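You operate a simulated robot arm through the tools that you are given. There is no shell and no other tool. Be economical: measure what you need, move in short steps, check, and stop when the job is done.

You run a simulated robot arm. Do the job below in one go: nothing can be reset, and whatever is moved stays where it is left.

TASK
Unlock the cabinet, put the card's screw packet and the blue cable in their kit pockets, shut and lock it.

Only the result counts: the job must be done as asked and must still hold three seconds after the hand-in. Knocking over, shifting, dropping, spilling or breaking anything else fails it.

THE ROBOT
A 6-joint arm with a two-finger parallel gripper on a trunk, on a base that drives. Base frame: it is fixed to the floor where the robot stands at the start and does not move with it; the origin is under the middle of the robot, x ahead of it, y to its left, z up. Lengths are in m, angles in rad, forces in N, time in s.
With the tool pointing down near the work surface it reaches from about 0.34 to 0.82 m from the robot's upright axis, wherever it stands. Its first joint turns from -2.897 to 2.897 rad. Places, roughly: brake lever [-0.4, 0.7, 0.8]; kit tray pocket CABLE [-0.6, 0.9, 0.6]; kit tray pocket SCREWS [-0.6, 0.9, 0.6]; lock knob [0.5, 0.2, 0.9]; top drawer [0.6, 0.4, 0.7]. Payload 3.91 kg.
The tool frame sits at the grasp point between the pads (the TCP): z along the fingers, y along the line on which they close. The tips reach 0.03 m beyond it. The gripper opens to 0.11 m. The fingers are 0.02 m wide and 0.01 m thick; the gripper's body (0.048 by 0.112 m) begins 0.055 m behind the TCP.
Orientation is told as [roll, pitch, yaw] about the base's x, y, z axes, in that order, counted from this pose: with the fingers straight down and closing along the base's y, the tool's x points along the base's -x, its y along +y and its z along -z.

THE INTERFACE
- The arm moves only by the tool nudge_tool. Its argument "targets" is a list of rows, each a list of 6 numbers: the shift along the base's x, y, z in m, then the turn, a rotation vector about the base's x, y, z in rad. In form: [[x, y, z, rx, ry, rz], ...]. A call has 1 to 8 rows; each row is the pose to reach, as a shift and turn from the pose commanded when the call began. "grip" is the closure in counts, from 0 (fully open) to 255 (shut), set as the call begins (left out, the last holds). Each row takes 0.2 s and may step no farther than 0.05 m and 0.15 rad from the row before; otherwise, or with a gripper value out of range, the whole call is refused. A pose out of reach is approached as far as the arm can. The call stops where the force on the tool passes 60 N (or 10 N more than at its start, if that is more) or the arm is blocked; 0.2 s more then pass. The fingers move at their own pace (about 0.045 m/s each) and stop on an object; they squeeze with about 43 N. The grip force told is the motor's: it shows also when the fingers shut on nothing. Time passes only in rows, and 0.2 s behind the last, so rows that repeat a pose let the fingers close. It gives the time, the measured TCP pose, the force on the tool (base axes), the opening and the grip force at its end, in the units of the frame above (readings bear some noise), with the torque about the TCP (base axes, N m) and any sound that the robot's microphone picked up.
- Cameras (640 x 400 px; columns grow to the right, rows downward): "scene" is now at [-0.051, 0.2031, 1.4535]; the picture's right is [0.94, -0.33, 0.00], its down [-0.27, -0.77, -0.58] and it looks along [0.19, 0.55, -0.82] (base axes); focal length 214 px, centre (320, 200). "wrist" rides on the gripper at [0.077, 0.007, -0.114] in the tool frame; the picture's right is [-0.09, 1.00, 0.00], its down [-0.80, -0.07, -0.59] and it looks along [-0.59, -0.05, 0.80] (tool axes); focal length 270 px, centre (320, 200). There is no depth. A picture from a camera that has moved, and an enlarged one, comes with that camera's place and axes in the base frame and with its lens.
- camera(camera): a new picture of that camera. No time passes.
- raise_lower(by): slides the trunk up (or, below 0, down) by that many m; the arm and the scene camera ride with it, the base frame stays. It gives what a move gives, with no picture.
- base_move(legs): drives the robot by 1 to 6 legs, each [ahead, turn to the left] in m and rad, along the robot's own axes; the way and the turn of a leg run together, so that a leg with both is an arc; at most 1.5 m and 3.142 rad a leg. The arm and the cameras ride along, it lands a little off, and it stops where it bumps. It gives what a move gives.
- aim_head(pan, tilt): turns the head with the scene camera to pan (to the left, within 2.705 rad either way) and tilt (down, from -0.506 to 1.204), counted from straight ahead of the robot. It gives what a move gives.
- inspect(camera, box): a new picture of the part [left, top, right, bottom] of that camera's present view, enlarged. No time passes.
- job_done(): hands the job in; it is judged then, once.

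Go step by step. Nothing tells you exact positions but the pictures and the camera data: compare them with the known pose of the tool, close in by small moves and look again before you grip or let go. The budget is 120 turns and 78 pictures, counting those below and the enlarged ones. Unless the task says otherwise, let go and move clear before handing in, and close with one line.

The tools are called after "Call:" by a JSON object that holds its "method" and its "body". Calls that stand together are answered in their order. nudge_tool: Moves the arm, as the interface text tells. Its arguments: {"type":"object","properties":{"targets":{"type":"array"},"grip":{"type":"number"}},"required":["targets"]} The other tools are called the same way: raise_lower (by) slides the trunk up or down; base_move (legs) drives the base; aim_head (pan, tilt) turns the head that bears the scene camera; camera (camera) takes a picture; inspect (camera, box) takes an enlarged picture of a part of a camera's view; job_done () hands the job in.

At the start:

```text
clock: 0.0
ee_pos: [0.0908, 0.404, 1.1479]
orientation: [0.002, 0.001, 0.012]
force: [-0.7, 0.7, -0.1]
ft_torque: [0.01, 0.02, 0.02]
opening: 0.1101
finger_force: 0.0
trunk travel left (down, up): [-0.425, 0.185]
robot x, y, heading: [0.0033, -0.0163, 0.001]
head pan, tilt: [1.237, 0.953]
```

scene: 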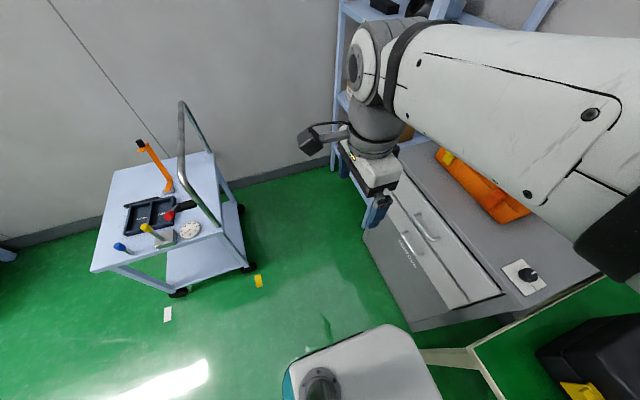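
wrist: 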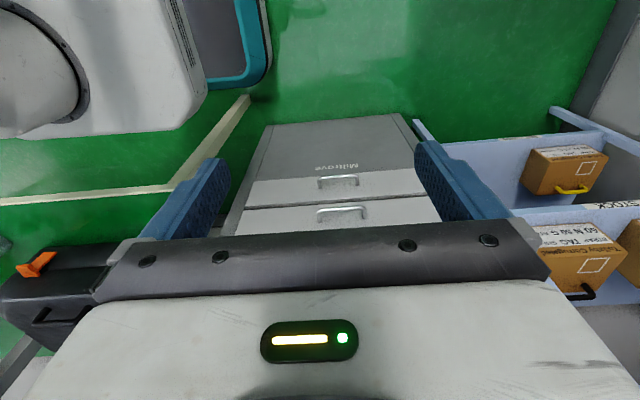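

I see a cart with a kit tray to the left and a two-drawer cabinet with a lock knob ahead. I'll look closely at both.

Call:
{"method": "inspect", "body": {"camera": "scene", "box": [80, 120, 280, 330]}}

Call:
{"method": "aim_head", "body": {"pan": 0.5, "tilt": 0.9}}

Call:
{"method": "camera", "body": {"camera": "scene"}}

```text
1.90 times, centred on (180, 225) of scene
camera zoom: at [-0.051, 0.2031, 1.4535], right [0.94, -0.33, 0.0], down [-0.27, -0.77, -0.58], along [0.19, 0.55, -0.82], focal length 408 px, centre (587, 152)
```

zoom: 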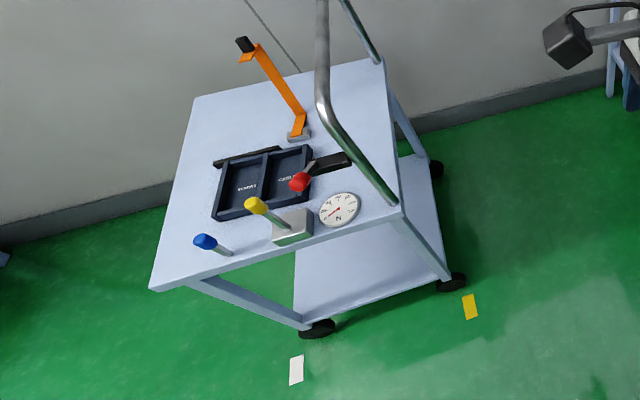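

```text
clock: 1.1
ee_pos: [0.0919, 0.4036, 1.1469]
orientation: [0.001, 0.001, 0.013]
force: [-0.4, 0.1, 0.1]
ft_torque: [0.08, 0.01, 0.04]
opening: 0.11
finger_force: 0.0
trunk travel left (down, up): [-0.425, 0.185]
robot x, y, heading: [-0.0024, -0.0153, -0.001]
head pan, tilt: [0.499, 0.901]
```

```text
74 pictures are left
camera scene: at [-0.0086, 0.1708, 1.4574], right [0.48, -0.88, 0.0], down [-0.69, -0.38, -0.62], along [0.55, 0.3, -0.78], focal length 214 px, centre (320, 200)
```

scene: 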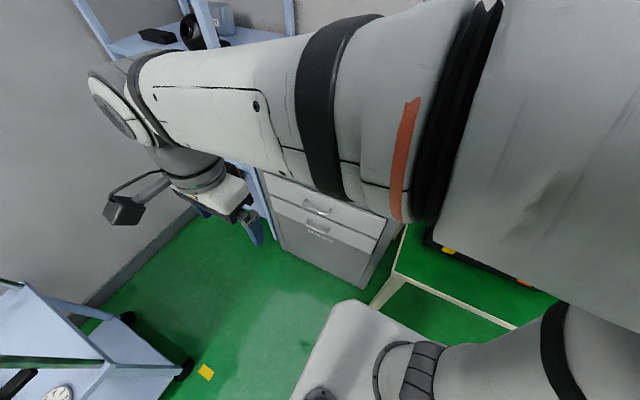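

The arm blocks the cabinet view. I'll swing the arm toward the left/back and look again.

Call:
{"method": "nudge_tool", "body": {"targets": [[-0.05, 0, 0, 0, 0, 0.1], [-0.1, 0, 0, 0, 0, 0.2], [-0.15, 0, 0, 0, 0, 0.3], [-0.2, -0.01, 0, 0, 0, 0.4], [-0.25, -0.02, 0, 0, 0, 0.5], [-0.3, -0.04, 0, 0, 0, 0.6], [-0.34, -0.06, 0, 0, 0, 0.7], [-0.38, -0.08, 0, 0, 0, 0.8]]}}

Call:
{"method": "camera", "body": {"camera": "scene"}}

```text
refused: row 4 steps farther than a row can; nothing moved
```

```text
73 pictures are left
camera scene: at [-0.0086, 0.1708, 1.4574], right [0.48, -0.88, 0.0], down [-0.69, -0.38, -0.62], along [0.55, 0.3, -0.78], focal length 214 px, centre (320, 200)
```

scene: 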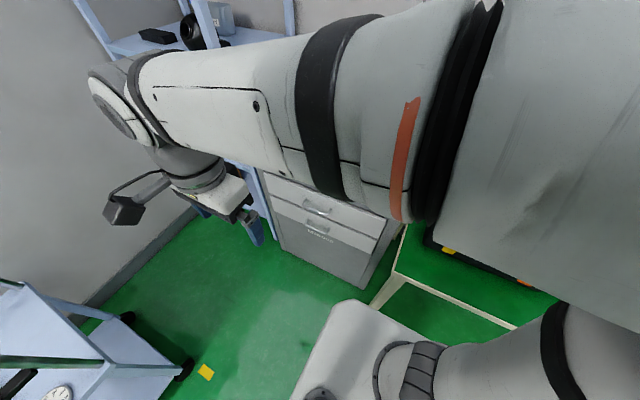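

Call:
{"method": "nudge_tool", "body": {"targets": [[-0.048, 0, 0, 0, 0, 0.1], [-0.096, 0, 0, 0, 0, 0.2], [-0.144, 0, 0, 0, 0, 0.3], [-0.19, -0.01, 0, 0, 0, 0.4], [-0.236, -0.02, 0, 0, 0, 0.5], [-0.28, -0.04, 0, 0, 0, 0.6], [-0.32, -0.06, 0, 0, 0, 0.7], [-0.36, -0.08, 0, 0, 0, 0.8]]}}

Call:
{"method": "camera", "body": {"camera": "scene"}}

```text
clock: 2.6
ee_pos: [-0.104, 0.3857, 1.1413]
orientation: [-0.027, 0.001, 0.422]
force: [-0.1, 0.2, 0.5]
ft_torque: [0.01, -0.01, 0.03]
opening: 0.1099
finger_force: 0.1
trunk travel left (down, up): [-0.425, 0.185]
robot x, y, heading: [-0.0007, -0.0143, 0.003]
head pan, tilt: [0.499, 0.901]
stopped in row 7: the arm was blocked; the commanded pose is now the measured one
```

```text
72 pictures are left
camera scene: at [-0.0108, 0.1695, 1.4532], right [0.48, -0.88, 0.0], down [-0.72, -0.39, -0.58], along [0.5, 0.28, -0.82], focal length 214 px, centre (320, 200)
```

scene: 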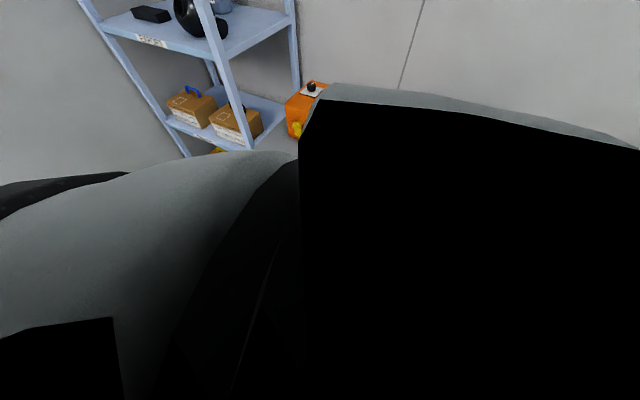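

The arm met the head mast, so it can't swing that way. I'll go back to where it came from and then outward.

Call:
{"method": "nudge_tool", "body": {"targets": [[0.045, 0.0, 0, 0, 0, -0.1], [0.09, 0.01, 0, 0, 0, -0.2], [0.135, 0.02, 0, 0, 0, -0.3], [0.18, 0.02, 0, 0, 0, -0.42], [0.22, 0.02, 0, 0, 0, -0.42], [0.265, 0.02, 0, 0, 0, -0.42], [0.31, 0.0, 0, 0, 0, -0.42], [0.35, -0.03, 0, 0, 0, -0.42]]}}

Call:
{"method": "camera", "body": {"camera": "wrist"}}

Call:
{"method": "camera", "body": {"camera": "scene"}}

```text
clock: 4.4
ee_pos: [0.2403, 0.3532, 1.1426]
orientation: [-0.015, -0.001, 0.018]
force: [0.4, -0.4, 0.4]
ft_torque: [0.03, -0.02, -0.02]
opening: 0.11
finger_force: 0.0
trunk travel left (down, up): [-0.425, 0.185]
robot x, y, heading: [0.0005, -0.0136, -0.0]
head pan, tilt: [0.499, 0.901]
```

```text
71 pictures are left
camera wrist: at [0.1629, 0.3604, 1.2571], right [0.07, 1.0, -0.02], down [0.8, -0.05, 0.6], along [0.59, -0.06, -0.8], focal length 270 px, centre (320, 200)
```

wrist: 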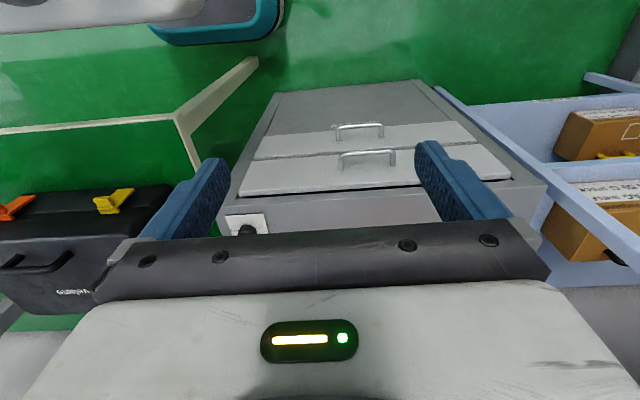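

```text
70 pictures are left
camera scene: at [-0.0083, 0.1704, 1.4575], right [0.48, -0.88, 0.0], down [-0.69, -0.37, -0.62], along [0.55, 0.3, -0.78], focal length 214 px, centre (320, 200)
```

scene: 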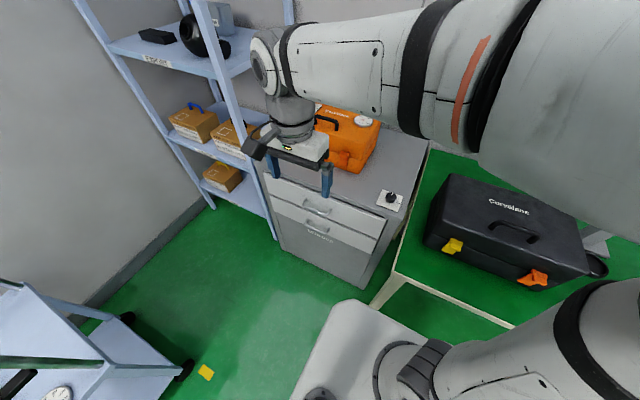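

Good view now. I'll zoom on the knob, drawers and look for the card.

Call:
{"method": "inspect", "body": {"camera": "scene", "box": [350, 170, 430, 220]}}

Call:
{"method": "inspect", "body": {"camera": "scene", "box": [250, 90, 410, 290]}}

Call:
{"method": "inspect", "body": {"camera": "wrist", "box": [210, 70, 530, 240]}}

```text
8.00 times, centred on (390, 195) of scene
camera zoom: at [-0.0083, 0.1704, 1.4575], right [0.48, -0.88, 0.0], down [-0.69, -0.37, -0.62], along [0.55, 0.3, -0.78], focal length 1716 px, centre (-240, 240)
```

zoom: 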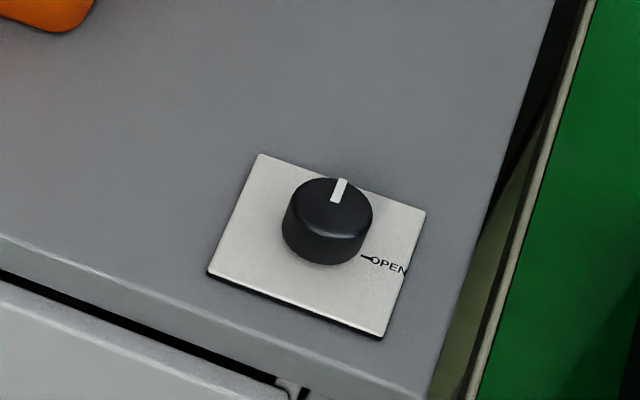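

```text
2.00 times, centred on (330, 190) of scene
camera zoom: at [-0.0083, 0.1704, 1.4575], right [0.48, -0.88, 0.0], down [-0.69, -0.37, -0.62], along [0.55, 0.3, -0.78], focal length 429 px, centre (300, 220)
```

zoom: 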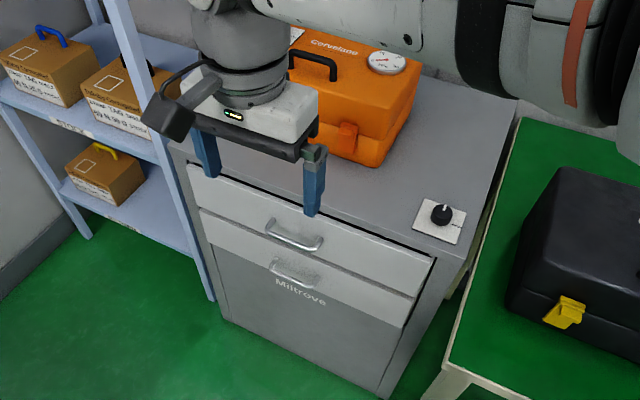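

```text
2.00 times, centred on (370, 155) of wrist
camera zoom: at [0.1629, 0.3604, 1.2571], right [0.07, 1.0, -0.02], down [0.8, -0.05, 0.6], along [0.59, -0.06, -0.8], focal length 541 px, centre (220, 290)
```

zoom: 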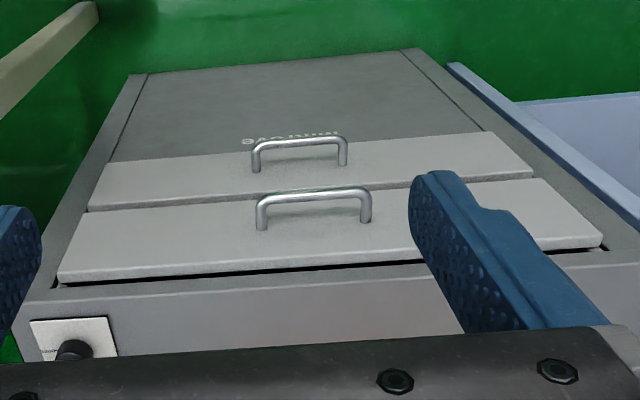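

The knob's pointer is toward +x and OPEN is toward -y, so a clockwise quarter-turn. I'll move the arm to above the knob and look for the card meanwhile.

Call:
{"method": "nudge_tool", "body": {"targets": [[0.03, -0.035, 0, 0, 0, 0], [0.06, -0.07, 0, 0, 0, 0], [0.09, -0.105, 0, 0, 0, 0], [0.12, -0.14, 0, 0, 0, 0], [0.16, -0.16, 0, 0, 0, 0], [0.2, -0.175, 0, 0, 0, 0], [0.24, -0.175, 0, 0, 0, 0], [0.265, -0.175, 0, 0, 0, 0]]}}

Call:
{"method": "camera", "body": {"camera": "wrist"}}

Call:
{"method": "camera", "body": {"camera": "scene"}}

```text
clock: 6.2
ee_pos: [0.5028, 0.1823, 1.1427]
orientation: [-0.016, 0.002, 0.017]
force: [-0.1, -0.7, 0.6]
ft_torque: [-0.03, 0.01, 0.02]
opening: 0.1097
finger_force: 0.0
trunk travel left (down, up): [-0.425, 0.185]
robot x, y, heading: [0.0016, -0.0183, -0.005]
head pan, tilt: [0.499, 0.901]
```

```text
66 pictures are left
camera wrist: at [0.4261, 0.1886, 1.256], right [0.07, 1.0, -0.02], down [0.8, -0.05, 0.6], along [0.59, -0.06, -0.8], focal length 270 px, centre (320, 200)
```

wrist: 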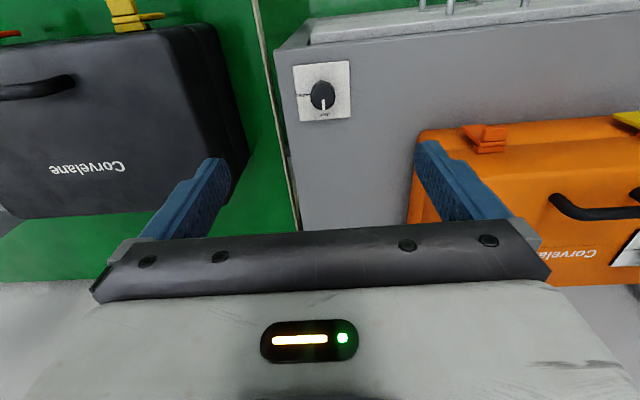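

```text
65 pictures are left
camera scene: at [-0.0079, 0.1709, 1.4574], right [0.48, -0.88, 0.0], down [-0.69, -0.37, -0.62], along [0.55, 0.3, -0.78], focal length 214 px, centre (320, 200)
```

scene: 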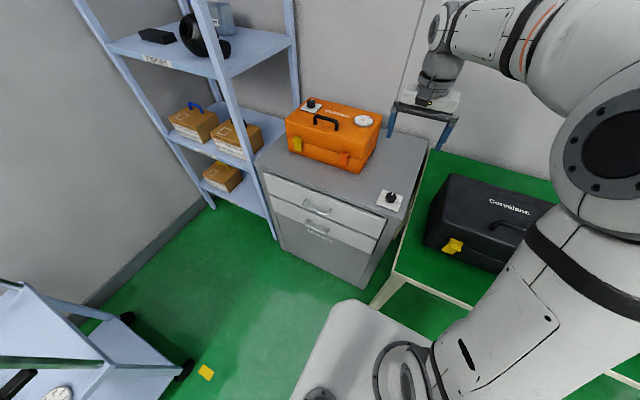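

Call:
{"method": "inspect", "body": {"camera": "wrist", "box": [280, 50, 370, 130]}}

Call:
{"method": "inspect", "body": {"camera": "scene", "box": [100, 0, 400, 190]}}

```text
5.00 times, centred on (325, 90) of wrist
camera zoom: at [0.4261, 0.1886, 1.256], right [0.07, 1.0, -0.02], down [0.8, -0.05, 0.6], along [0.59, -0.06, -0.8], focal length 1351 px, centre (295, 750)
```

zoom: 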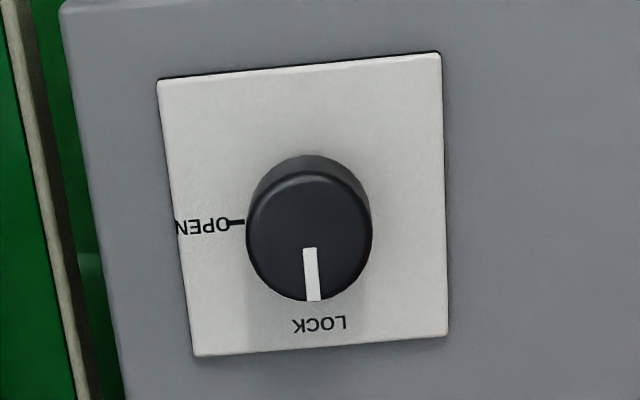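

```text
2.11 times, centred on (250, 95) of scene
camera zoom: at [-0.0079, 0.1709, 1.4574], right [0.48, -0.88, 0.0], down [-0.69, -0.37, -0.62], along [0.55, 0.3, -0.78], focal length 452 px, centre (467, 421)
```

zoom: 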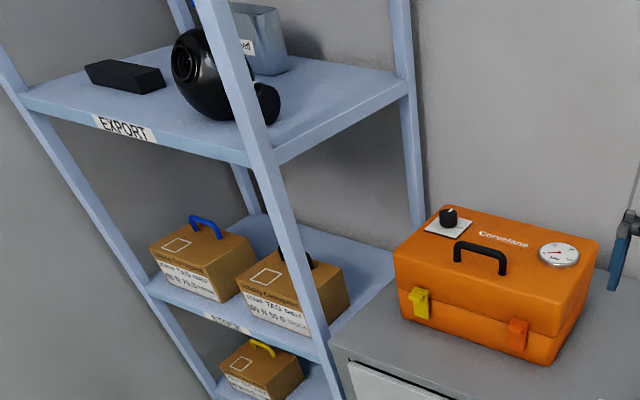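

LOCK→OPEN is a quarter turn clockwise from above. Knob is about (0.525, 0.178), top near z 0.89. I'll pre-rotate +0.75 rad, narrow the fingers and descend partway.

Call:
{"method": "nudge_tool", "body": {"targets": [[0.005, 0, -0.02, 0, 0, 0.13], [0.01, 0, -0.05, 0, 0, 0.26], [0.015, -0.002, -0.08, 0, 0, 0.39], [0.022, -0.004, -0.11, 0, 0, 0.52], [0.022, -0.004, -0.14, 0, 0, 0.65], [0.022, -0.004, -0.16, 0, 0, 0.75]], "grip": 115}}

Call:
{"method": "camera", "body": {"camera": "wrist"}}

```text
clock: 7.6
ee_pos: [0.5255, 0.1778, 0.9826]
orientation: [-0.018, -0.002, 0.769]
force: [-0.6, 0.6, -0.6]
ft_torque: [0.0, -0.01, 0.02]
opening: 0.0605
finger_force: 0.2
trunk travel left (down, up): [-0.425, 0.185]
robot x, y, heading: [-0.0019, -0.0137, -0.001]
head pan, tilt: [0.499, 0.901]
```

```text
62 pictures are left
camera wrist: at [0.4646, 0.1302, 1.0962], right [-0.63, 0.78, -0.02], down [0.62, 0.51, 0.6], along [0.47, 0.36, -0.8], focal length 270 px, centre (320, 200)
```

wrist: 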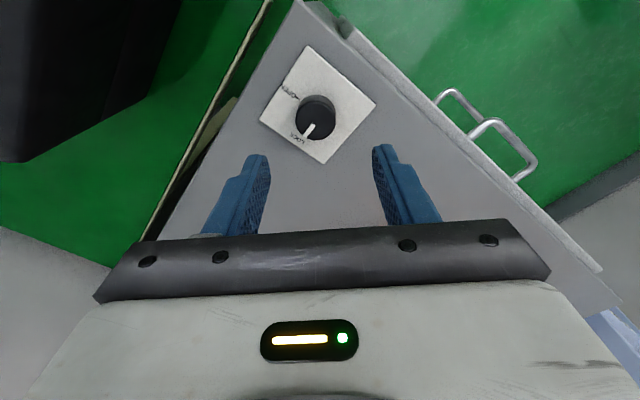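

Knob centre refines to about (0.522, 0.168). I'll shift, straighten the slight roll and descend close, then check.

Call:
{"method": "nudge_tool", "body": {"targets": [[-0.003, -0.009, -0.02, 0.017, 0, 0], [-0.003, -0.009, -0.04, 0.017, 0, 0]]}}

Call:
{"method": "camera", "body": {"camera": "wrist"}}

```text
clock: 8.2
ee_pos: [0.5229, 0.1687, 0.9433]
orientation: [-0.006, -0.009, 0.767]
force: [-0.7, 0.5, -0.1]
ft_torque: [-0.01, 0.0, 0.01]
opening: 0.0604
finger_force: 0.0
trunk travel left (down, up): [-0.425, 0.185]
robot x, y, heading: [0.0018, -0.0127, -0.005]
head pan, tilt: [0.499, 0.901]
```

```text
61 pictures are left
camera wrist: at [0.4613, 0.1195, 1.056], right [-0.63, 0.78, 0.0], down [0.62, 0.5, 0.6], along [0.47, 0.38, -0.8], focal length 270 px, centre (320, 200)
```

wrist: 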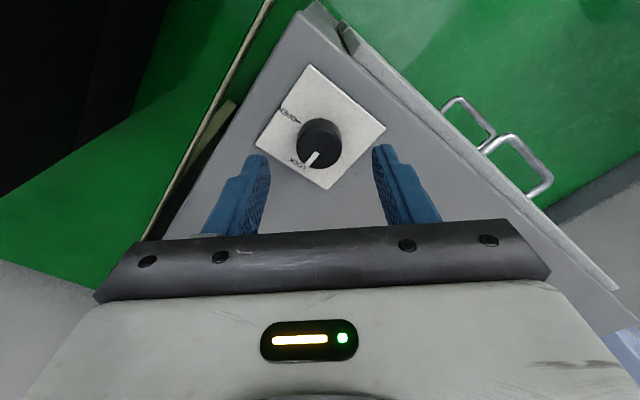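

Aligned well. Descend further, watching the force.

Call:
{"method": "nudge_tool", "body": {"targets": [[0, 0, -0.015, 0, 0.008, 0], [0, 0, -0.03, 0, 0.008, 0]]}}

Call:
{"method": "camera", "body": {"camera": "wrist"}}

Call:
{"method": "inspect", "body": {"camera": "scene", "box": [350, 150, 430, 220]}}

```text
clock: 8.8
ee_pos: [0.5226, 0.1695, 0.9147]
orientation: [-0.001, -0.006, 0.768]
force: [0.1, -0.5, -0.6]
ft_torque: [0.03, 0.0, 0.01]
opening: 0.0602
finger_force: 0.0
trunk travel left (down, up): [-0.425, 0.185]
robot x, y, heading: [0.0012, -0.0154, -0.002]
head pan, tilt: [0.499, 0.901]
```

```text
60 pictures are left
camera wrist: at [0.462, 0.1196, 1.0274], right [-0.63, 0.78, 0.0], down [0.62, 0.5, 0.6], along [0.47, 0.38, -0.8], focal length 270 px, centre (320, 200)
```

wrist: 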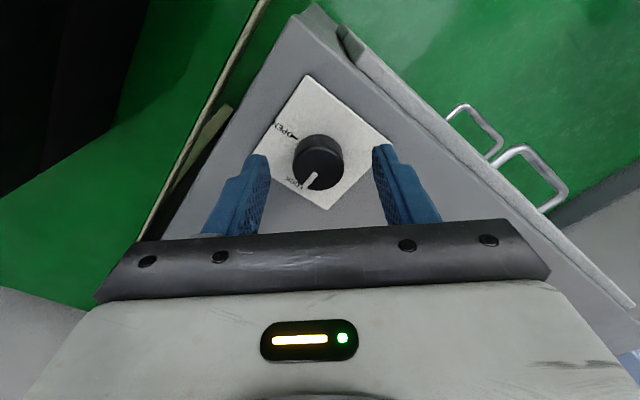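

```text
5.71 times, centred on (390, 185) of scene
camera zoom: at [-0.008, 0.1708, 1.4574], right [0.48, -0.88, 0.0], down [-0.69, -0.37, -0.62], along [0.55, 0.3, -0.78], focal length 1226 px, centre (-80, 286)
```

zoom: 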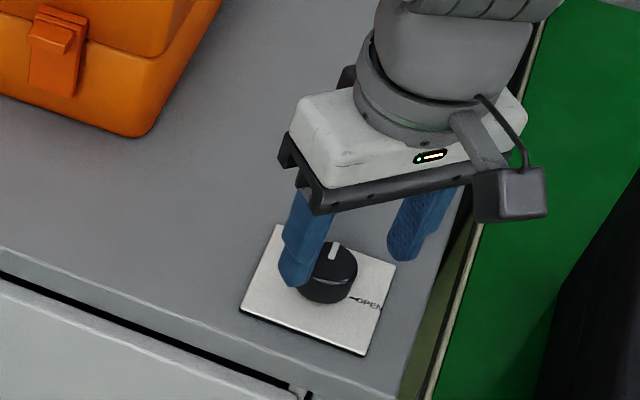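

Tips are about at knob-top level. Lower ~12 mm more, then close gently.

Call:
{"method": "nudge_tool", "body": {"targets": [[0, 0, -0.006, 0, 0, 0], [0, 0, -0.012, 0, 0, 0]]}}

Call:
{"method": "camera", "body": {"camera": "wrist"}}

Call:
{"method": "inspect", "body": {"camera": "scene", "box": [360, 170, 420, 215]}}

```text
clock: 9.4
ee_pos: [0.5225, 0.1681, 0.9017]
orientation: [-0.001, -0.005, 0.769]
force: [0.6, -0.5, 0.2]
ft_torque: [0.0, -0.03, 0.03]
opening: 0.0606
finger_force: 0.1
trunk travel left (down, up): [-0.425, 0.185]
robot x, y, heading: [0.0018, -0.0159, -0.002]
head pan, tilt: [0.499, 0.901]
```

```text
58 pictures are left
camera wrist: at [0.4618, 0.1187, 1.0153], right [-0.63, 0.78, 0.0], down [0.62, 0.5, 0.6], along [0.47, 0.38, -0.8], focal length 270 px, centre (320, 200)
```

wrist: 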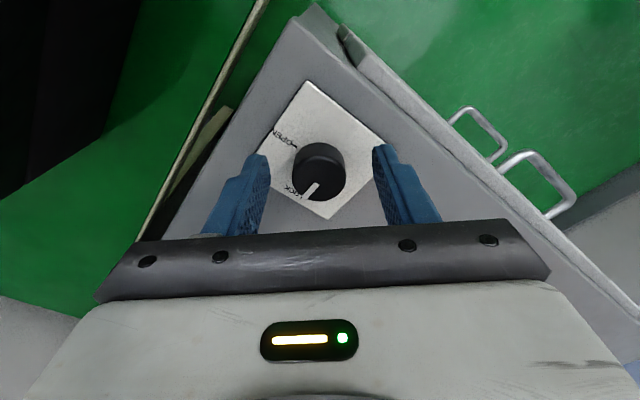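

```text
8.89 times, centred on (390, 192) of scene
camera zoom: at [-0.0082, 0.1707, 1.4574], right [0.48, -0.88, 0.0], down [-0.69, -0.37, -0.62], along [0.55, 0.3, -0.78], focal length 1906 px, centre (-302, 267)
```

zoom: 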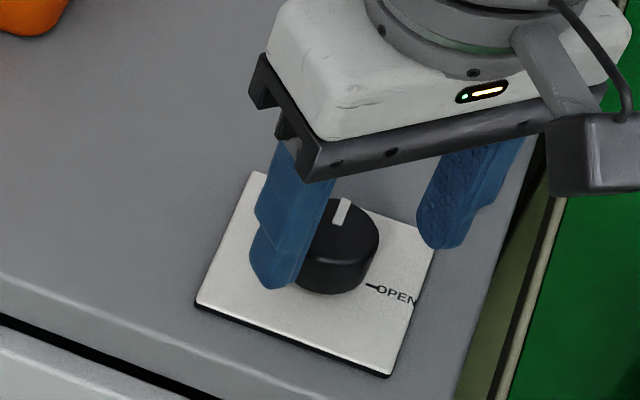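

Aligned on the knob. Close on it.

Call:
{"method": "nudge_tool", "body": {"targets": [[0, 0, 0, 0, 0, 0], [0, 0, 0, 0, 0, 0], [0, 0, 0, 0, 0, 0]], "grip": 255}}

```text
clock: 10.2
ee_pos: [0.5224, 0.1685, 0.9033]
orientation: [0.0, -0.006, 0.768]
force: [-0.8, 0.6, -0.4]
ft_torque: [0.0, 0.03, 0.01]
opening: 0.0
finger_force: 9.1
trunk travel left (down, up): [-0.425, 0.185]
robot x, y, heading: [0.0004, -0.0173, 0.002]
head pan, tilt: [0.499, 0.901]
```

The fingers shut on nothing, so they're still above the knob. Reopen and look from the side.

Call:
{"method": "inspect", "body": {"camera": "scene", "box": [360, 170, 420, 215]}}

Call:
{"method": "nudge_tool", "body": {"targets": [[0, 0, 0, 0, 0, 0], [0, 0, 0, 0, 0, 0], [0, 0, 0, 0, 0, 0]], "grip": 115}}

```text
8.89 times, centred on (390, 192) of scene
camera zoom: at [-0.0083, 0.1707, 1.4574], right [0.48, -0.88, 0.0], down [-0.69, -0.37, -0.62], along [0.55, 0.3, -0.78], focal length 1906 px, centre (-302, 267)
```

zoom: 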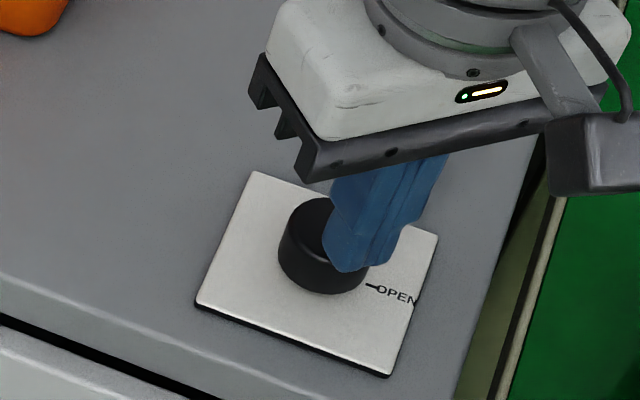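

```text
clock: 11.0
ee_pos: [0.5231, 0.1682, 0.9018]
orientation: [0.001, -0.006, 0.768]
force: [-0.5, 0.7, -0.1]
ft_torque: [-0.02, -0.01, 0.02]
opening: 0.0604
finger_force: 0.0
trunk travel left (down, up): [-0.425, 0.185]
robot x, y, heading: [0.0002, -0.0166, 0.003]
head pan, tilt: [0.499, 0.901]
```

Cross-checking views puts the knob top near z 0.86 at about (0.536, 0.178). Shift at this height and recheck.

Call:
{"method": "nudge_tool", "body": {"targets": [[0.013, 0.01, 0.0, 0, 0.005, 0]]}}

Call:
{"method": "inspect", "body": {"camera": "wrist", "box": [220, 90, 420, 215]}}

Call:
{"method": "inspect", "body": {"camera": "scene", "box": [360, 170, 420, 215]}}

```text
clock: 11.4
ee_pos: [0.5355, 0.1777, 0.9017]
orientation: [0.005, -0.002, 0.769]
force: [0.1, -0.5, 0.1]
ft_torque: [0.03, 0.0, -0.01]
opening: 0.0604
finger_force: 0.0
trunk travel left (down, up): [-0.425, 0.185]
robot x, y, heading: [-0.0001, -0.0175, -0.005]
head pan, tilt: [0.499, 0.901]
```

```text
3.20 times, centred on (320, 152) of wrist
camera zoom: at [0.4752, 0.1288, 1.0152], right [-0.63, 0.78, 0.0], down [0.63, 0.5, 0.6], along [0.46, 0.38, -0.8], focal length 865 px, centre (320, 352)
```

zoom: 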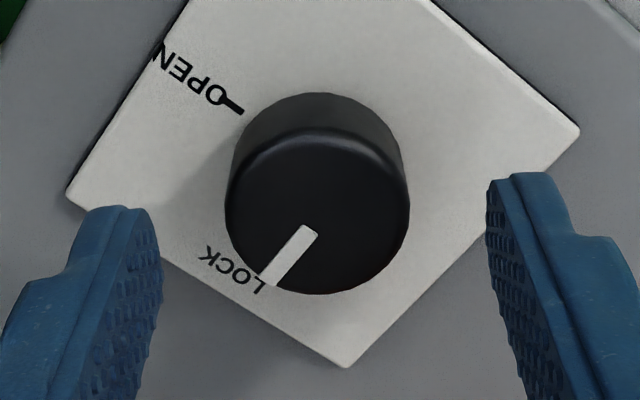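

```text
8.89 times, centred on (390, 192) of scene
camera zoom: at [-0.0082, 0.1706, 1.4574], right [0.48, -0.88, 0.0], down [-0.69, -0.37, -0.62], along [0.55, 0.3, -0.78], focal length 1906 px, centre (-302, 267)
```

zoom: 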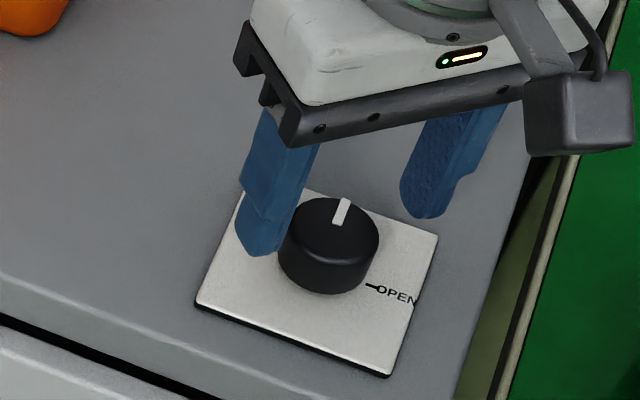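

Centred now. Descend 20 mm in small steps and close.

Call:
{"method": "nudge_tool", "body": {"targets": [[0, 0, -0.007, 0, 0, 0], [0, 0, -0.014, 0, 0, 0], [0, 0, -0.02, 0, 0, 0]]}}

Call:
{"method": "nudge_tool", "body": {"targets": [[0, 0, 0, 0, 0, 0], [0, 0, 0, 0, 0, 0], [0, 0, 0, 0, 0, 0]], "grip": 255}}

```text
clock: 12.2
ee_pos: [0.5349, 0.1783, 0.8825]
orientation: [0.005, -0.002, 0.767]
force: [0.1, -0.4, 0.0]
ft_torque: [0.0, 0.01, 0.0]
opening: 0.0604
finger_force: 0.0
trunk travel left (down, up): [-0.425, 0.185]
robot x, y, heading: [0.0017, -0.0136, -0.007]
head pan, tilt: [0.499, 0.901]
```

```text
clock: 13.0
ee_pos: [0.5362, 0.1766, 0.8816]
orientation: [0.004, -0.001, 0.767]
force: [-0.1, -0.8, -1.6]
ft_torque: [0.02, -0.14, 0.0]
opening: 0.0355
finger_force: 45.4
trunk travel left (down, up): [-0.425, 0.185]
robot x, y, heading: [-0.0015, -0.0166, -0.004]
head pan, tilt: [0.499, 0.901]
```

Gripped the knob (0.0355 m). Turn it clockwise ~1.57 rad.

Call:
{"method": "nudge_tool", "body": {"targets": [[0, 0, 0, 0, 0, -0.14], [0, 0, 0, 0, 0, -0.28], [0, 0, 0, 0, 0, -0.42], [0, 0, 0, 0, 0, -0.56], [0, 0, 0, 0, 0, -0.7], [0, 0, 0, 0, 0, -0.84], [0, 0, 0, 0, 0, -0.98], [0, 0, 0, 0, 0, -1.12]]}}

Call:
{"method": "nudge_tool", "body": {"targets": [[0, 0, 0, 0, 0, -0.12], [0, 0, 0, 0, 0, -0.24], [0, 0, 0, 0, 0, -0.36], [0, 0, 0, 0, 0, -0.45], [0, 0, 0, 0, 0, -0.45]]}}

Call:
{"method": "inspect", "body": {"camera": "scene", "box": [360, 170, 420, 215]}}

```text
clock: 14.8
ee_pos: [0.5347, 0.1788, 0.8814]
orientation: [0.001, -0.001, -0.354]
force: [-8.7, 12.3, -2.7]
ft_torque: [0.64, 1.36, 0.0]
opening: 0.0353
finger_force: 45.3
trunk travel left (down, up): [-0.425, 0.185]
robot x, y, heading: [-0.0036, -0.0149, -0.003]
head pan, tilt: [0.499, 0.901]
```

```text
clock: 16.0
ee_pos: [0.5356, 0.1794, 0.8813]
orientation: [0.002, -0.004, -0.802]
force: [-10.4, 15.4, -6.1]
ft_torque: [0.66, 0.4, 0.25]
opening: 0.0351
finger_force: 45.4
trunk travel left (down, up): [-0.425, 0.185]
robot x, y, heading: [-0.0013, -0.0151, -0.001]
head pan, tilt: [0.499, 0.901]
```

```text
8.89 times, centred on (390, 192) of scene
camera zoom: at [-0.009, 0.1725, 1.4571], right [0.48, -0.88, 0.0], down [-0.69, -0.38, -0.62], along [0.55, 0.3, -0.78], focal length 1906 px, centre (-302, 267)
```

zoom: 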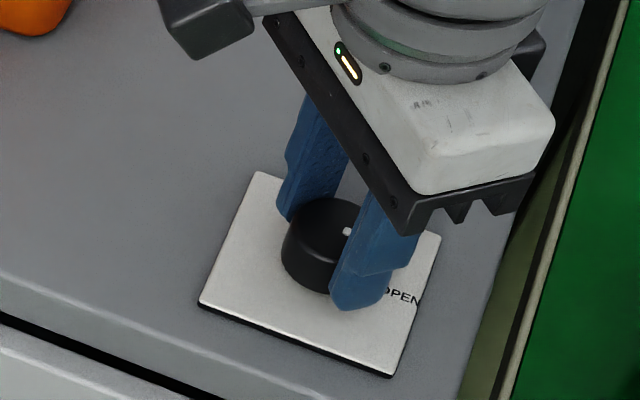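

Turned; release, rise and check the pointer.

Call:
{"method": "nudge_tool", "body": {"targets": [[0, 0, 0, 0, 0, 0], [0, 0, 0, 0, 0, 0], [0, 0, 0.03, 0, 0, 0], [0, 0, 0.08, 0, 0, 0], [-0.03, 0.03, 0.12, 0, 0, 0.13]], "grip": 80}}

Call:
{"method": "inspect", "body": {"camera": "scene", "box": [360, 170, 420, 215]}}

```text
refused: row 5 steps farther than a row can; nothing moved
```

```text
8.89 times, centred on (390, 192) of scene
camera zoom: at [-0.009, 0.1725, 1.4571], right [0.48, -0.88, 0.0], down [-0.69, -0.38, -0.62], along [0.55, 0.3, -0.78], focal length 1906 px, centre (-302, 267)
```

zoom: 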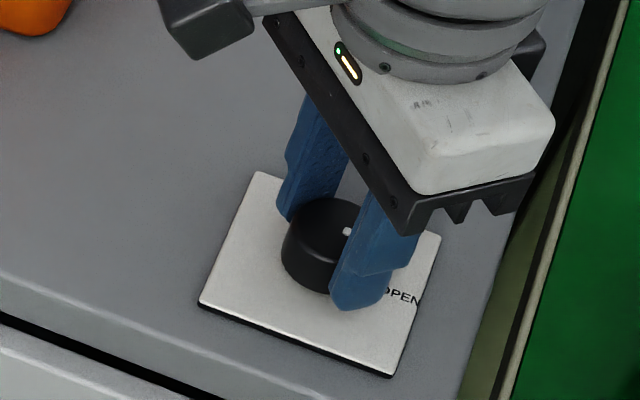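

Call:
{"method": "nudge_tool", "body": {"targets": [[0, 0, 0, 0, 0, 0], [0, 0, 0, 0, 0, 0], [0, 0, 0.03, 0, 0, 0], [0, 0, 0.07, 0, 0, 0], [0, 0, 0.11, 0, 0, 0], [-0.03, 0, 0.14, 0, 0, 0.13], [-0.07, 0, 0.16, 0, 0, 0.26], [-0.11, 0, 0.16, 0, 0, 0.4]], "grip": 80}}

Call:
{"method": "inspect", "body": {"camera": "scene", "box": [360, 170, 420, 215]}}

```text
clock: 17.8
ee_pos: [0.4252, 0.1769, 1.0429]
orientation: [0.004, -0.001, -0.4]
force: [0.1, -0.3, -0.6]
ft_torque: [0.02, 0.0, 0.02]
opening: 0.0755
finger_force: 0.0
trunk travel left (down, up): [-0.425, 0.185]
robot x, y, heading: [-0.0002, -0.0145, -0.006]
head pan, tilt: [0.499, 0.901]
```

```text
8.89 times, centred on (390, 192) of scene
camera zoom: at [-0.0088, 0.1705, 1.4574], right [0.48, -0.88, 0.0], down [-0.69, -0.37, -0.62], along [0.55, 0.3, -0.78], focal length 1906 px, centre (-302, 267)
```

zoom: 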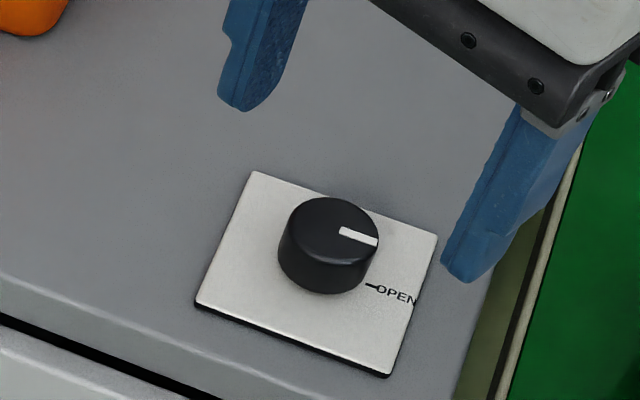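

Pointer is at OPEN. Next I'll hook the top drawer's handle (about x 0.42, y 0.43, z 0.75) with one finger; first move above and in front of it with fingers closing along x.

Call:
{"method": "nudge_tool", "body": {"targets": [[-0.02, 0.04, 0, 0, 0, -0.14], [-0.035, 0.08, 0, 0, 0, -0.28], [-0.05, 0.12, 0, 0, 0, -0.42], [-0.06, 0.16, 0, 0, 0, -0.56], [-0.07, 0.2, 0, 0, 0, -0.7], [-0.08, 0.24, 0, 0, 0, -0.84], [-0.085, 0.25, 0, 0, 0, -0.98], [-0.085, 0.25, 0, 0, 0, -1.12]], "grip": 0}}

Call:
{"method": "nudge_tool", "body": {"targets": [[0, 0, -0.02, 0, 0, -0.05], [0, 0, -0.05, 0, 0, -0.05]]}}

Call:
{"method": "camera", "body": {"camera": "wrist"}}

Call:
{"method": "camera", "body": {"camera": "scene"}}

```text
clock: 19.6
ee_pos: [0.3397, 0.4287, 1.0406]
orientation: [0.004, 0.0, -1.524]
force: [-0.5, -0.1, -0.5]
ft_torque: [-0.02, 0.0, -0.05]
opening: 0.1102
finger_force: 0.1
trunk travel left (down, up): [-0.425, 0.185]
robot x, y, heading: [-0.0004, -0.0141, -0.003]
head pan, tilt: [0.499, 0.901]
```

```text
clock: 20.2
ee_pos: [0.3406, 0.4278, 0.9918]
orientation: [0.005, -0.001, -1.573]
force: [-0.3, 0.0, -0.2]
ft_torque: [0.0, 0.03, 0.01]
opening: 0.1099
finger_force: 0.1
trunk travel left (down, up): [-0.425, 0.185]
robot x, y, heading: [-0.0001, -0.0152, -0.0]
head pan, tilt: [0.499, 0.901]
```

```text
50 pictures are left
camera wrist: at [0.3465, 0.5049, 1.1053], right [1.0, -0.09, 0.0], down [-0.07, -0.8, 0.6], along [-0.05, -0.59, -0.8], focal length 270 px, centre (320, 200)
```

wrist: 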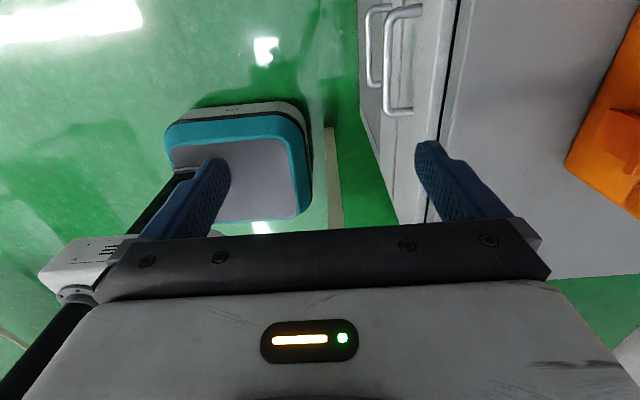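

```text
49 pictures are left
camera scene: at [-0.0082, 0.1708, 1.4574], right [0.48, -0.88, 0.0], down [-0.69, -0.37, -0.62], along [0.55, 0.3, -0.78], focal length 214 px, centre (320, 200)
```

scene: 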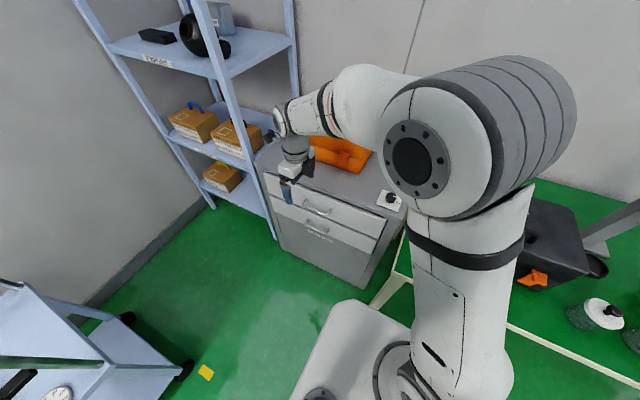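

Handle bar is at x≈0.42, y 0.385–0.49, z≈0.755, drawer front x≈0.455. I'll put the far finger in the gap, descending part way first.

Call:
{"method": "nudge_tool", "body": {"targets": [[0.018, 0.009, -0.03, 0, 0, 0], [0.037, 0.009, -0.07, 0, 0, 0], [0.037, 0.009, -0.115, 0, 0, 0], [0.037, 0.009, -0.16, 0, 0, 0]]}}

Call:
{"method": "camera", "body": {"camera": "wrist"}}

Call:
{"method": "inspect", "body": {"camera": "scene", "box": [250, 130, 370, 240]}}

```text
clock: 21.2
ee_pos: [0.3762, 0.4369, 0.8319]
orientation: [0.003, -0.003, -1.573]
force: [0.0, 0.1, -0.2]
ft_torque: [-0.04, 0.01, -0.01]
opening: 0.1099
finger_force: 0.0
trunk travel left (down, up): [-0.425, 0.185]
robot x, y, heading: [0.0005, -0.0187, -0.007]
head pan, tilt: [0.499, 0.901]
```

```text
48 pictures are left
camera wrist: at [0.3836, 0.5129, 0.9458], right [1.0, -0.09, 0.0], down [-0.07, -0.8, 0.6], along [-0.05, -0.59, -0.8], focal length 270 px, centre (320, 200)
```

wrist: 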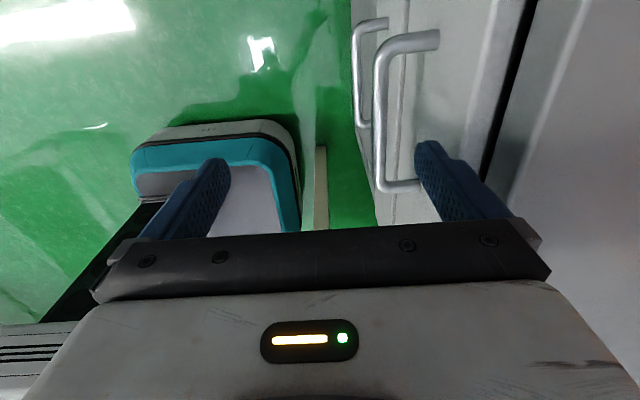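

```text
3.64 times, centred on (310, 185) of scene
camera zoom: at [-0.0082, 0.1709, 1.4574], right [0.48, -0.88, 0.0], down [-0.69, -0.37, -0.62], along [0.55, 0.3, -0.78], focal length 780 px, centre (356, 254)
```

zoom: 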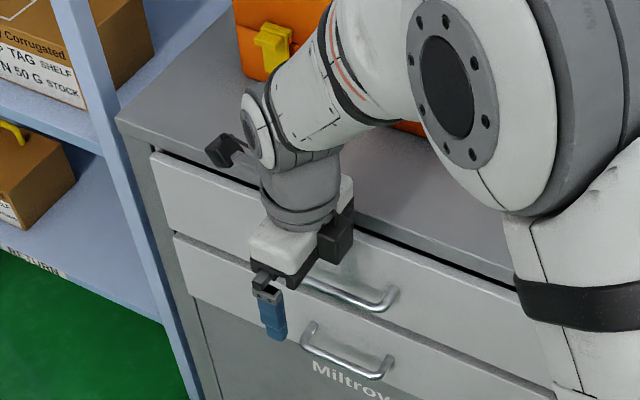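

Bar x≈0.424, z≈0.753, front x≈0.454. Shift +5 mm and lower the finger into the gap.

Call:
{"method": "nudge_tool", "body": {"targets": [[0.005, -0.002, -0.01, 0, 0, 0], [0.005, -0.002, -0.03, 0, 0, 0], [0.005, -0.002, -0.05, 0, 0, 0], [0.005, -0.002, -0.068, 0, 0, 0]]}}

Call:
{"method": "camera", "body": {"camera": "wrist"}}

```text
clock: 22.2
ee_pos: [0.3832, 0.4352, 0.766]
orientation: [0.005, 0.0, -1.572]
force: [-0.2, 0.4, 0.6]
ft_torque: [-0.02, -0.01, 0.04]
opening: 0.1099
finger_force: 0.1
trunk travel left (down, up): [-0.425, 0.185]
robot x, y, heading: [0.0012, -0.0151, 0.0]
head pan, tilt: [0.499, 0.901]
```

```text
46 pictures are left
camera wrist: at [0.3892, 0.511, 0.8783], right [1.0, -0.09, 0.0], down [-0.07, -0.8, 0.6], along [-0.05, -0.59, -0.8], focal length 270 px, centre (320, 200)
```

wrist: 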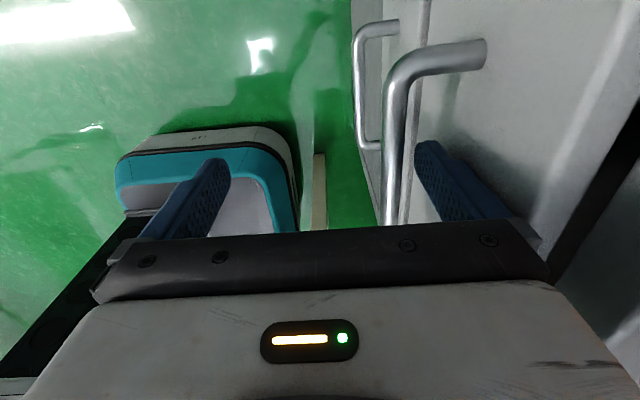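

Finger is behind the bar. Pull gently in -x.

Call:
{"method": "nudge_tool", "body": {"targets": [[0, 0, -0.006, 0, 0, 0], [-0.015, 0, -0.006, 0, 0, 0], [-0.03, 0, -0.006, 0, 0, 0], [-0.05, 0, -0.006, 0, 0, 0], [-0.07, 0, -0.006, 0, 0, 0], [-0.09, 0, -0.006, 0, 0, 0]]}}

Call:
{"method": "camera", "body": {"camera": "scene"}}

```text
clock: 23.6
ee_pos: [0.2923, 0.4346, 0.7595]
orientation: [0.004, -0.002, -1.574]
force: [-0.1, 0.6, 0.5]
ft_torque: [0.02, 0.01, -0.02]
opening: 0.1101
finger_force: 0.1
trunk travel left (down, up): [-0.425, 0.185]
robot x, y, heading: [0.0023, -0.0148, -0.007]
head pan, tilt: [0.499, 0.901]
```

```text
45 pictures are left
camera scene: at [-0.0085, 0.1707, 1.4574], right [0.48, -0.88, 0.0], down [-0.69, -0.37, -0.62], along [0.55, 0.3, -0.78], focal length 214 px, centre (320, 200)
```

scene: 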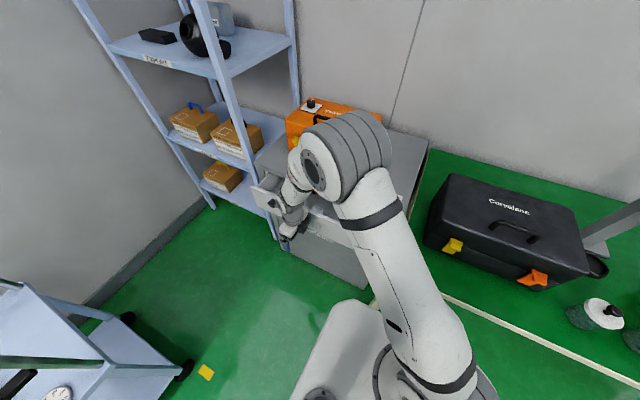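

The drawer is opening freely. Keep pulling.

Call:
{"method": "nudge_tool", "body": {"targets": [[-0.025, 0, 0, 0, 0, 0], [-0.05, 0, 0, 0, 0, 0], [-0.075, 0, 0, 0, 0, 0], [-0.1, 0, 0, 0, 0, 0], [-0.125, 0, 0, 0, 0, 0], [-0.15, 0, 0, 0, 0, 0]]}}

Call:
{"method": "camera", "body": {"camera": "wrist"}}

Call:
{"method": "camera", "body": {"camera": "scene"}}

```text
clock: 25.0
ee_pos: [0.1431, 0.4344, 0.7594]
orientation: [0.003, -0.001, -1.574]
force: [0.3, -0.1, -1.0]
ft_torque: [0.0, 0.02, 0.01]
opening: 0.11
finger_force: 0.1
trunk travel left (down, up): [-0.425, 0.185]
robot x, y, heading: [-0.0022, -0.0169, -0.004]
head pan, tilt: [0.499, 0.901]
```

```text
44 pictures are left
camera wrist: at [0.1482, 0.511, 0.8716], right [1.0, -0.09, 0.0], down [-0.07, -0.8, 0.6], along [-0.05, -0.59, -0.8], focal length 270 px, centre (320, 200)
```

wrist: 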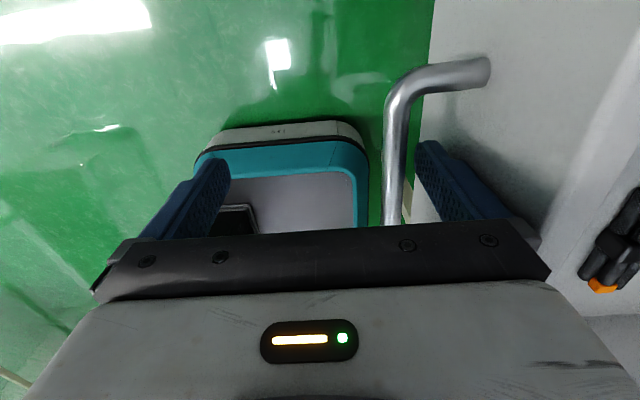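

```text
43 pictures are left
camera scene: at [-0.0086, 0.1708, 1.4574], right [0.48, -0.88, 0.0], down [-0.69, -0.37, -0.62], along [0.55, 0.3, -0.78], focal length 214 px, centre (320, 200)
```

scene: 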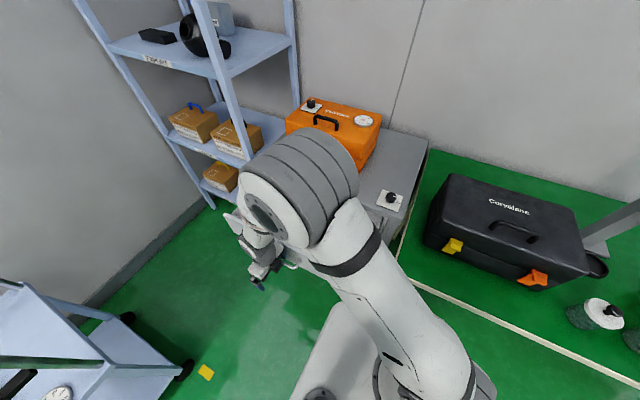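

Drawer is ~0.24 m open. Rise clear of the handle and look into the drawer.

Call:
{"method": "nudge_tool", "body": {"targets": [[0.004, 0, 0, 0, 0, 0], [0.004, 0, 0.04, 0, 0, 0], [0.004, 0, 0.085, 0, 0, 0], [0.004, 0, 0.13, 0, 0, 0], [0.004, 0, 0.175, 0, 0, 0], [0.03, 0.0, 0.215, 0, 0, 0], [0.06, 0.03, 0.24, 0, 0, 0], [0.1, 0.06, 0.24, 0, 0, 0]]}}

Call:
{"method": "camera", "body": {"camera": "wrist"}}

Call:
{"method": "camera", "body": {"camera": "scene"}}

```text
clock: 26.8
ee_pos: [0.2414, 0.4965, 0.9968]
orientation: [0.003, -0.003, -1.572]
force: [-0.1, 1.2, -0.5]
ft_torque: [0.0, -0.01, -0.02]
opening: 0.1102
finger_force: 0.0
trunk travel left (down, up): [-0.425, 0.185]
robot x, y, heading: [0.0024, -0.0171, -0.0]
head pan, tilt: [0.499, 0.901]
```

```text
42 pictures are left
camera wrist: at [0.2475, 0.5727, 1.1094], right [1.0, -0.09, 0.0], down [-0.07, -0.8, 0.6], along [-0.05, -0.59, -0.8], focal length 270 px, centre (320, 200)
```

wrist: 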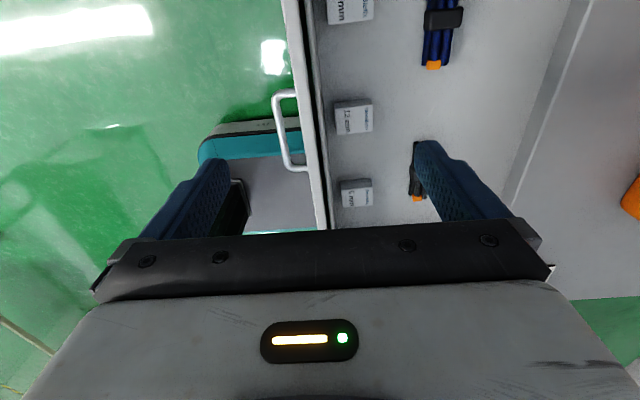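

```text
41 pictures are left
camera scene: at [-0.0082, 0.1713, 1.4573], right [0.48, -0.88, 0.0], down [-0.69, -0.37, -0.62], along [0.55, 0.3, -0.78], focal length 214 px, centre (320, 200)
```

scene: 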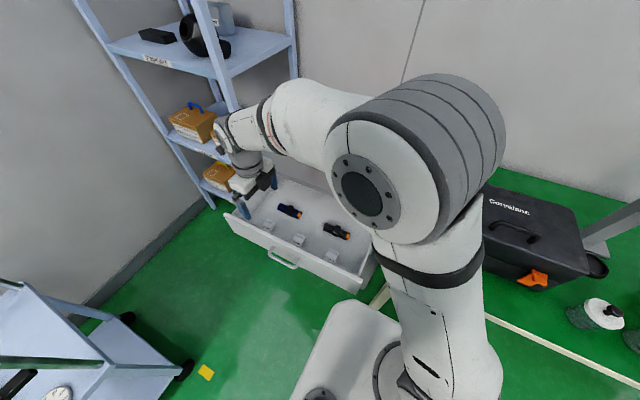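

Drawer holds three packets and a blue and a black cable. Zoom in to read labels.

Call:
{"method": "inspect", "body": {"camera": "wrist", "box": [300, 0, 500, 220]}}

Call:
{"method": "inspect", "body": {"camera": "scene", "box": [220, 170, 380, 290]}}

```text
1.82 times, centred on (400, 110) of wrist
camera zoom: at [0.2475, 0.5727, 1.1094], right [1.0, -0.09, 0.0], down [-0.07, -0.8, 0.6], along [-0.05, -0.59, -0.8], focal length 491 px, centre (174, 364)
```

zoom: 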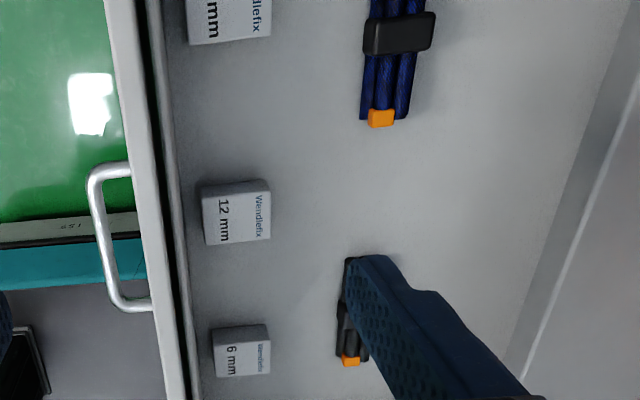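

```text
3.33 times, centred on (300, 230) of scene
camera zoom: at [-0.0082, 0.1713, 1.4573], right [0.48, -0.88, 0.0], down [-0.69, -0.37, -0.62], along [0.55, 0.3, -0.78], focal length 715 px, centre (387, 100)
```

zoom: 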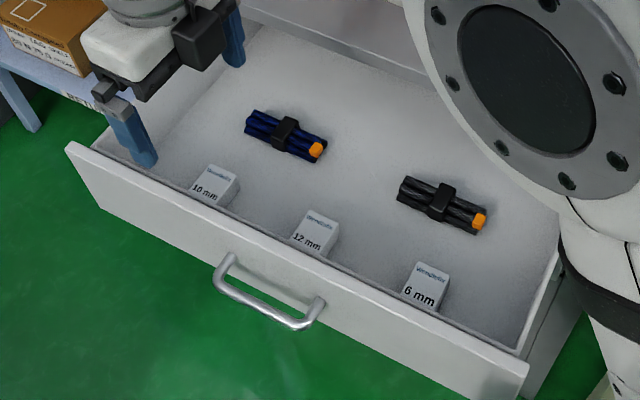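

Packets: 10, 12 and 6 mm. I need the card, so I'll look around, starting with the white rectangle by the cart.

Call:
{"method": "aim_head", "body": {"pan": 1.7, "tilt": 0.8}}

Call:
{"method": "camera", "body": {"camera": "scene"}}

```text
clock: 28.2
ee_pos: [0.2411, 0.4958, 0.9957]
orientation: [0.002, -0.001, -1.572]
force: [-0.3, -0.5, -0.1]
ft_torque: [0.01, -0.02, -0.03]
opening: 0.1099
finger_force: 0.1
trunk travel left (down, up): [-0.425, 0.185]
robot x, y, heading: [0.0002, -0.0184, -0.004]
head pan, tilt: [1.7, 0.799]
```

```text
38 pictures are left
camera scene: at [-0.085, 0.2147, 1.4653], right [0.99, 0.13, 0.0], down [0.09, -0.71, -0.7], along [-0.09, 0.69, -0.72], focal length 214 px, centre (320, 200)
```

scene: 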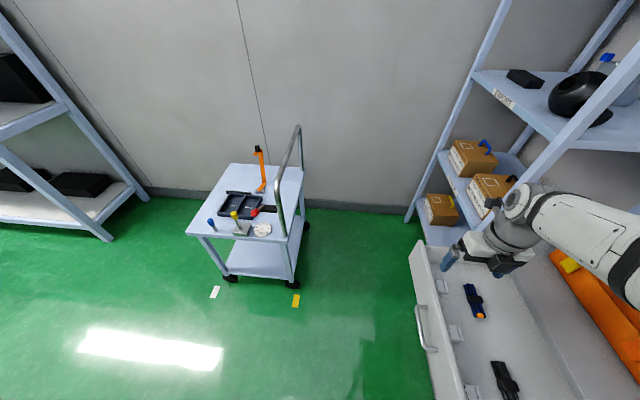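

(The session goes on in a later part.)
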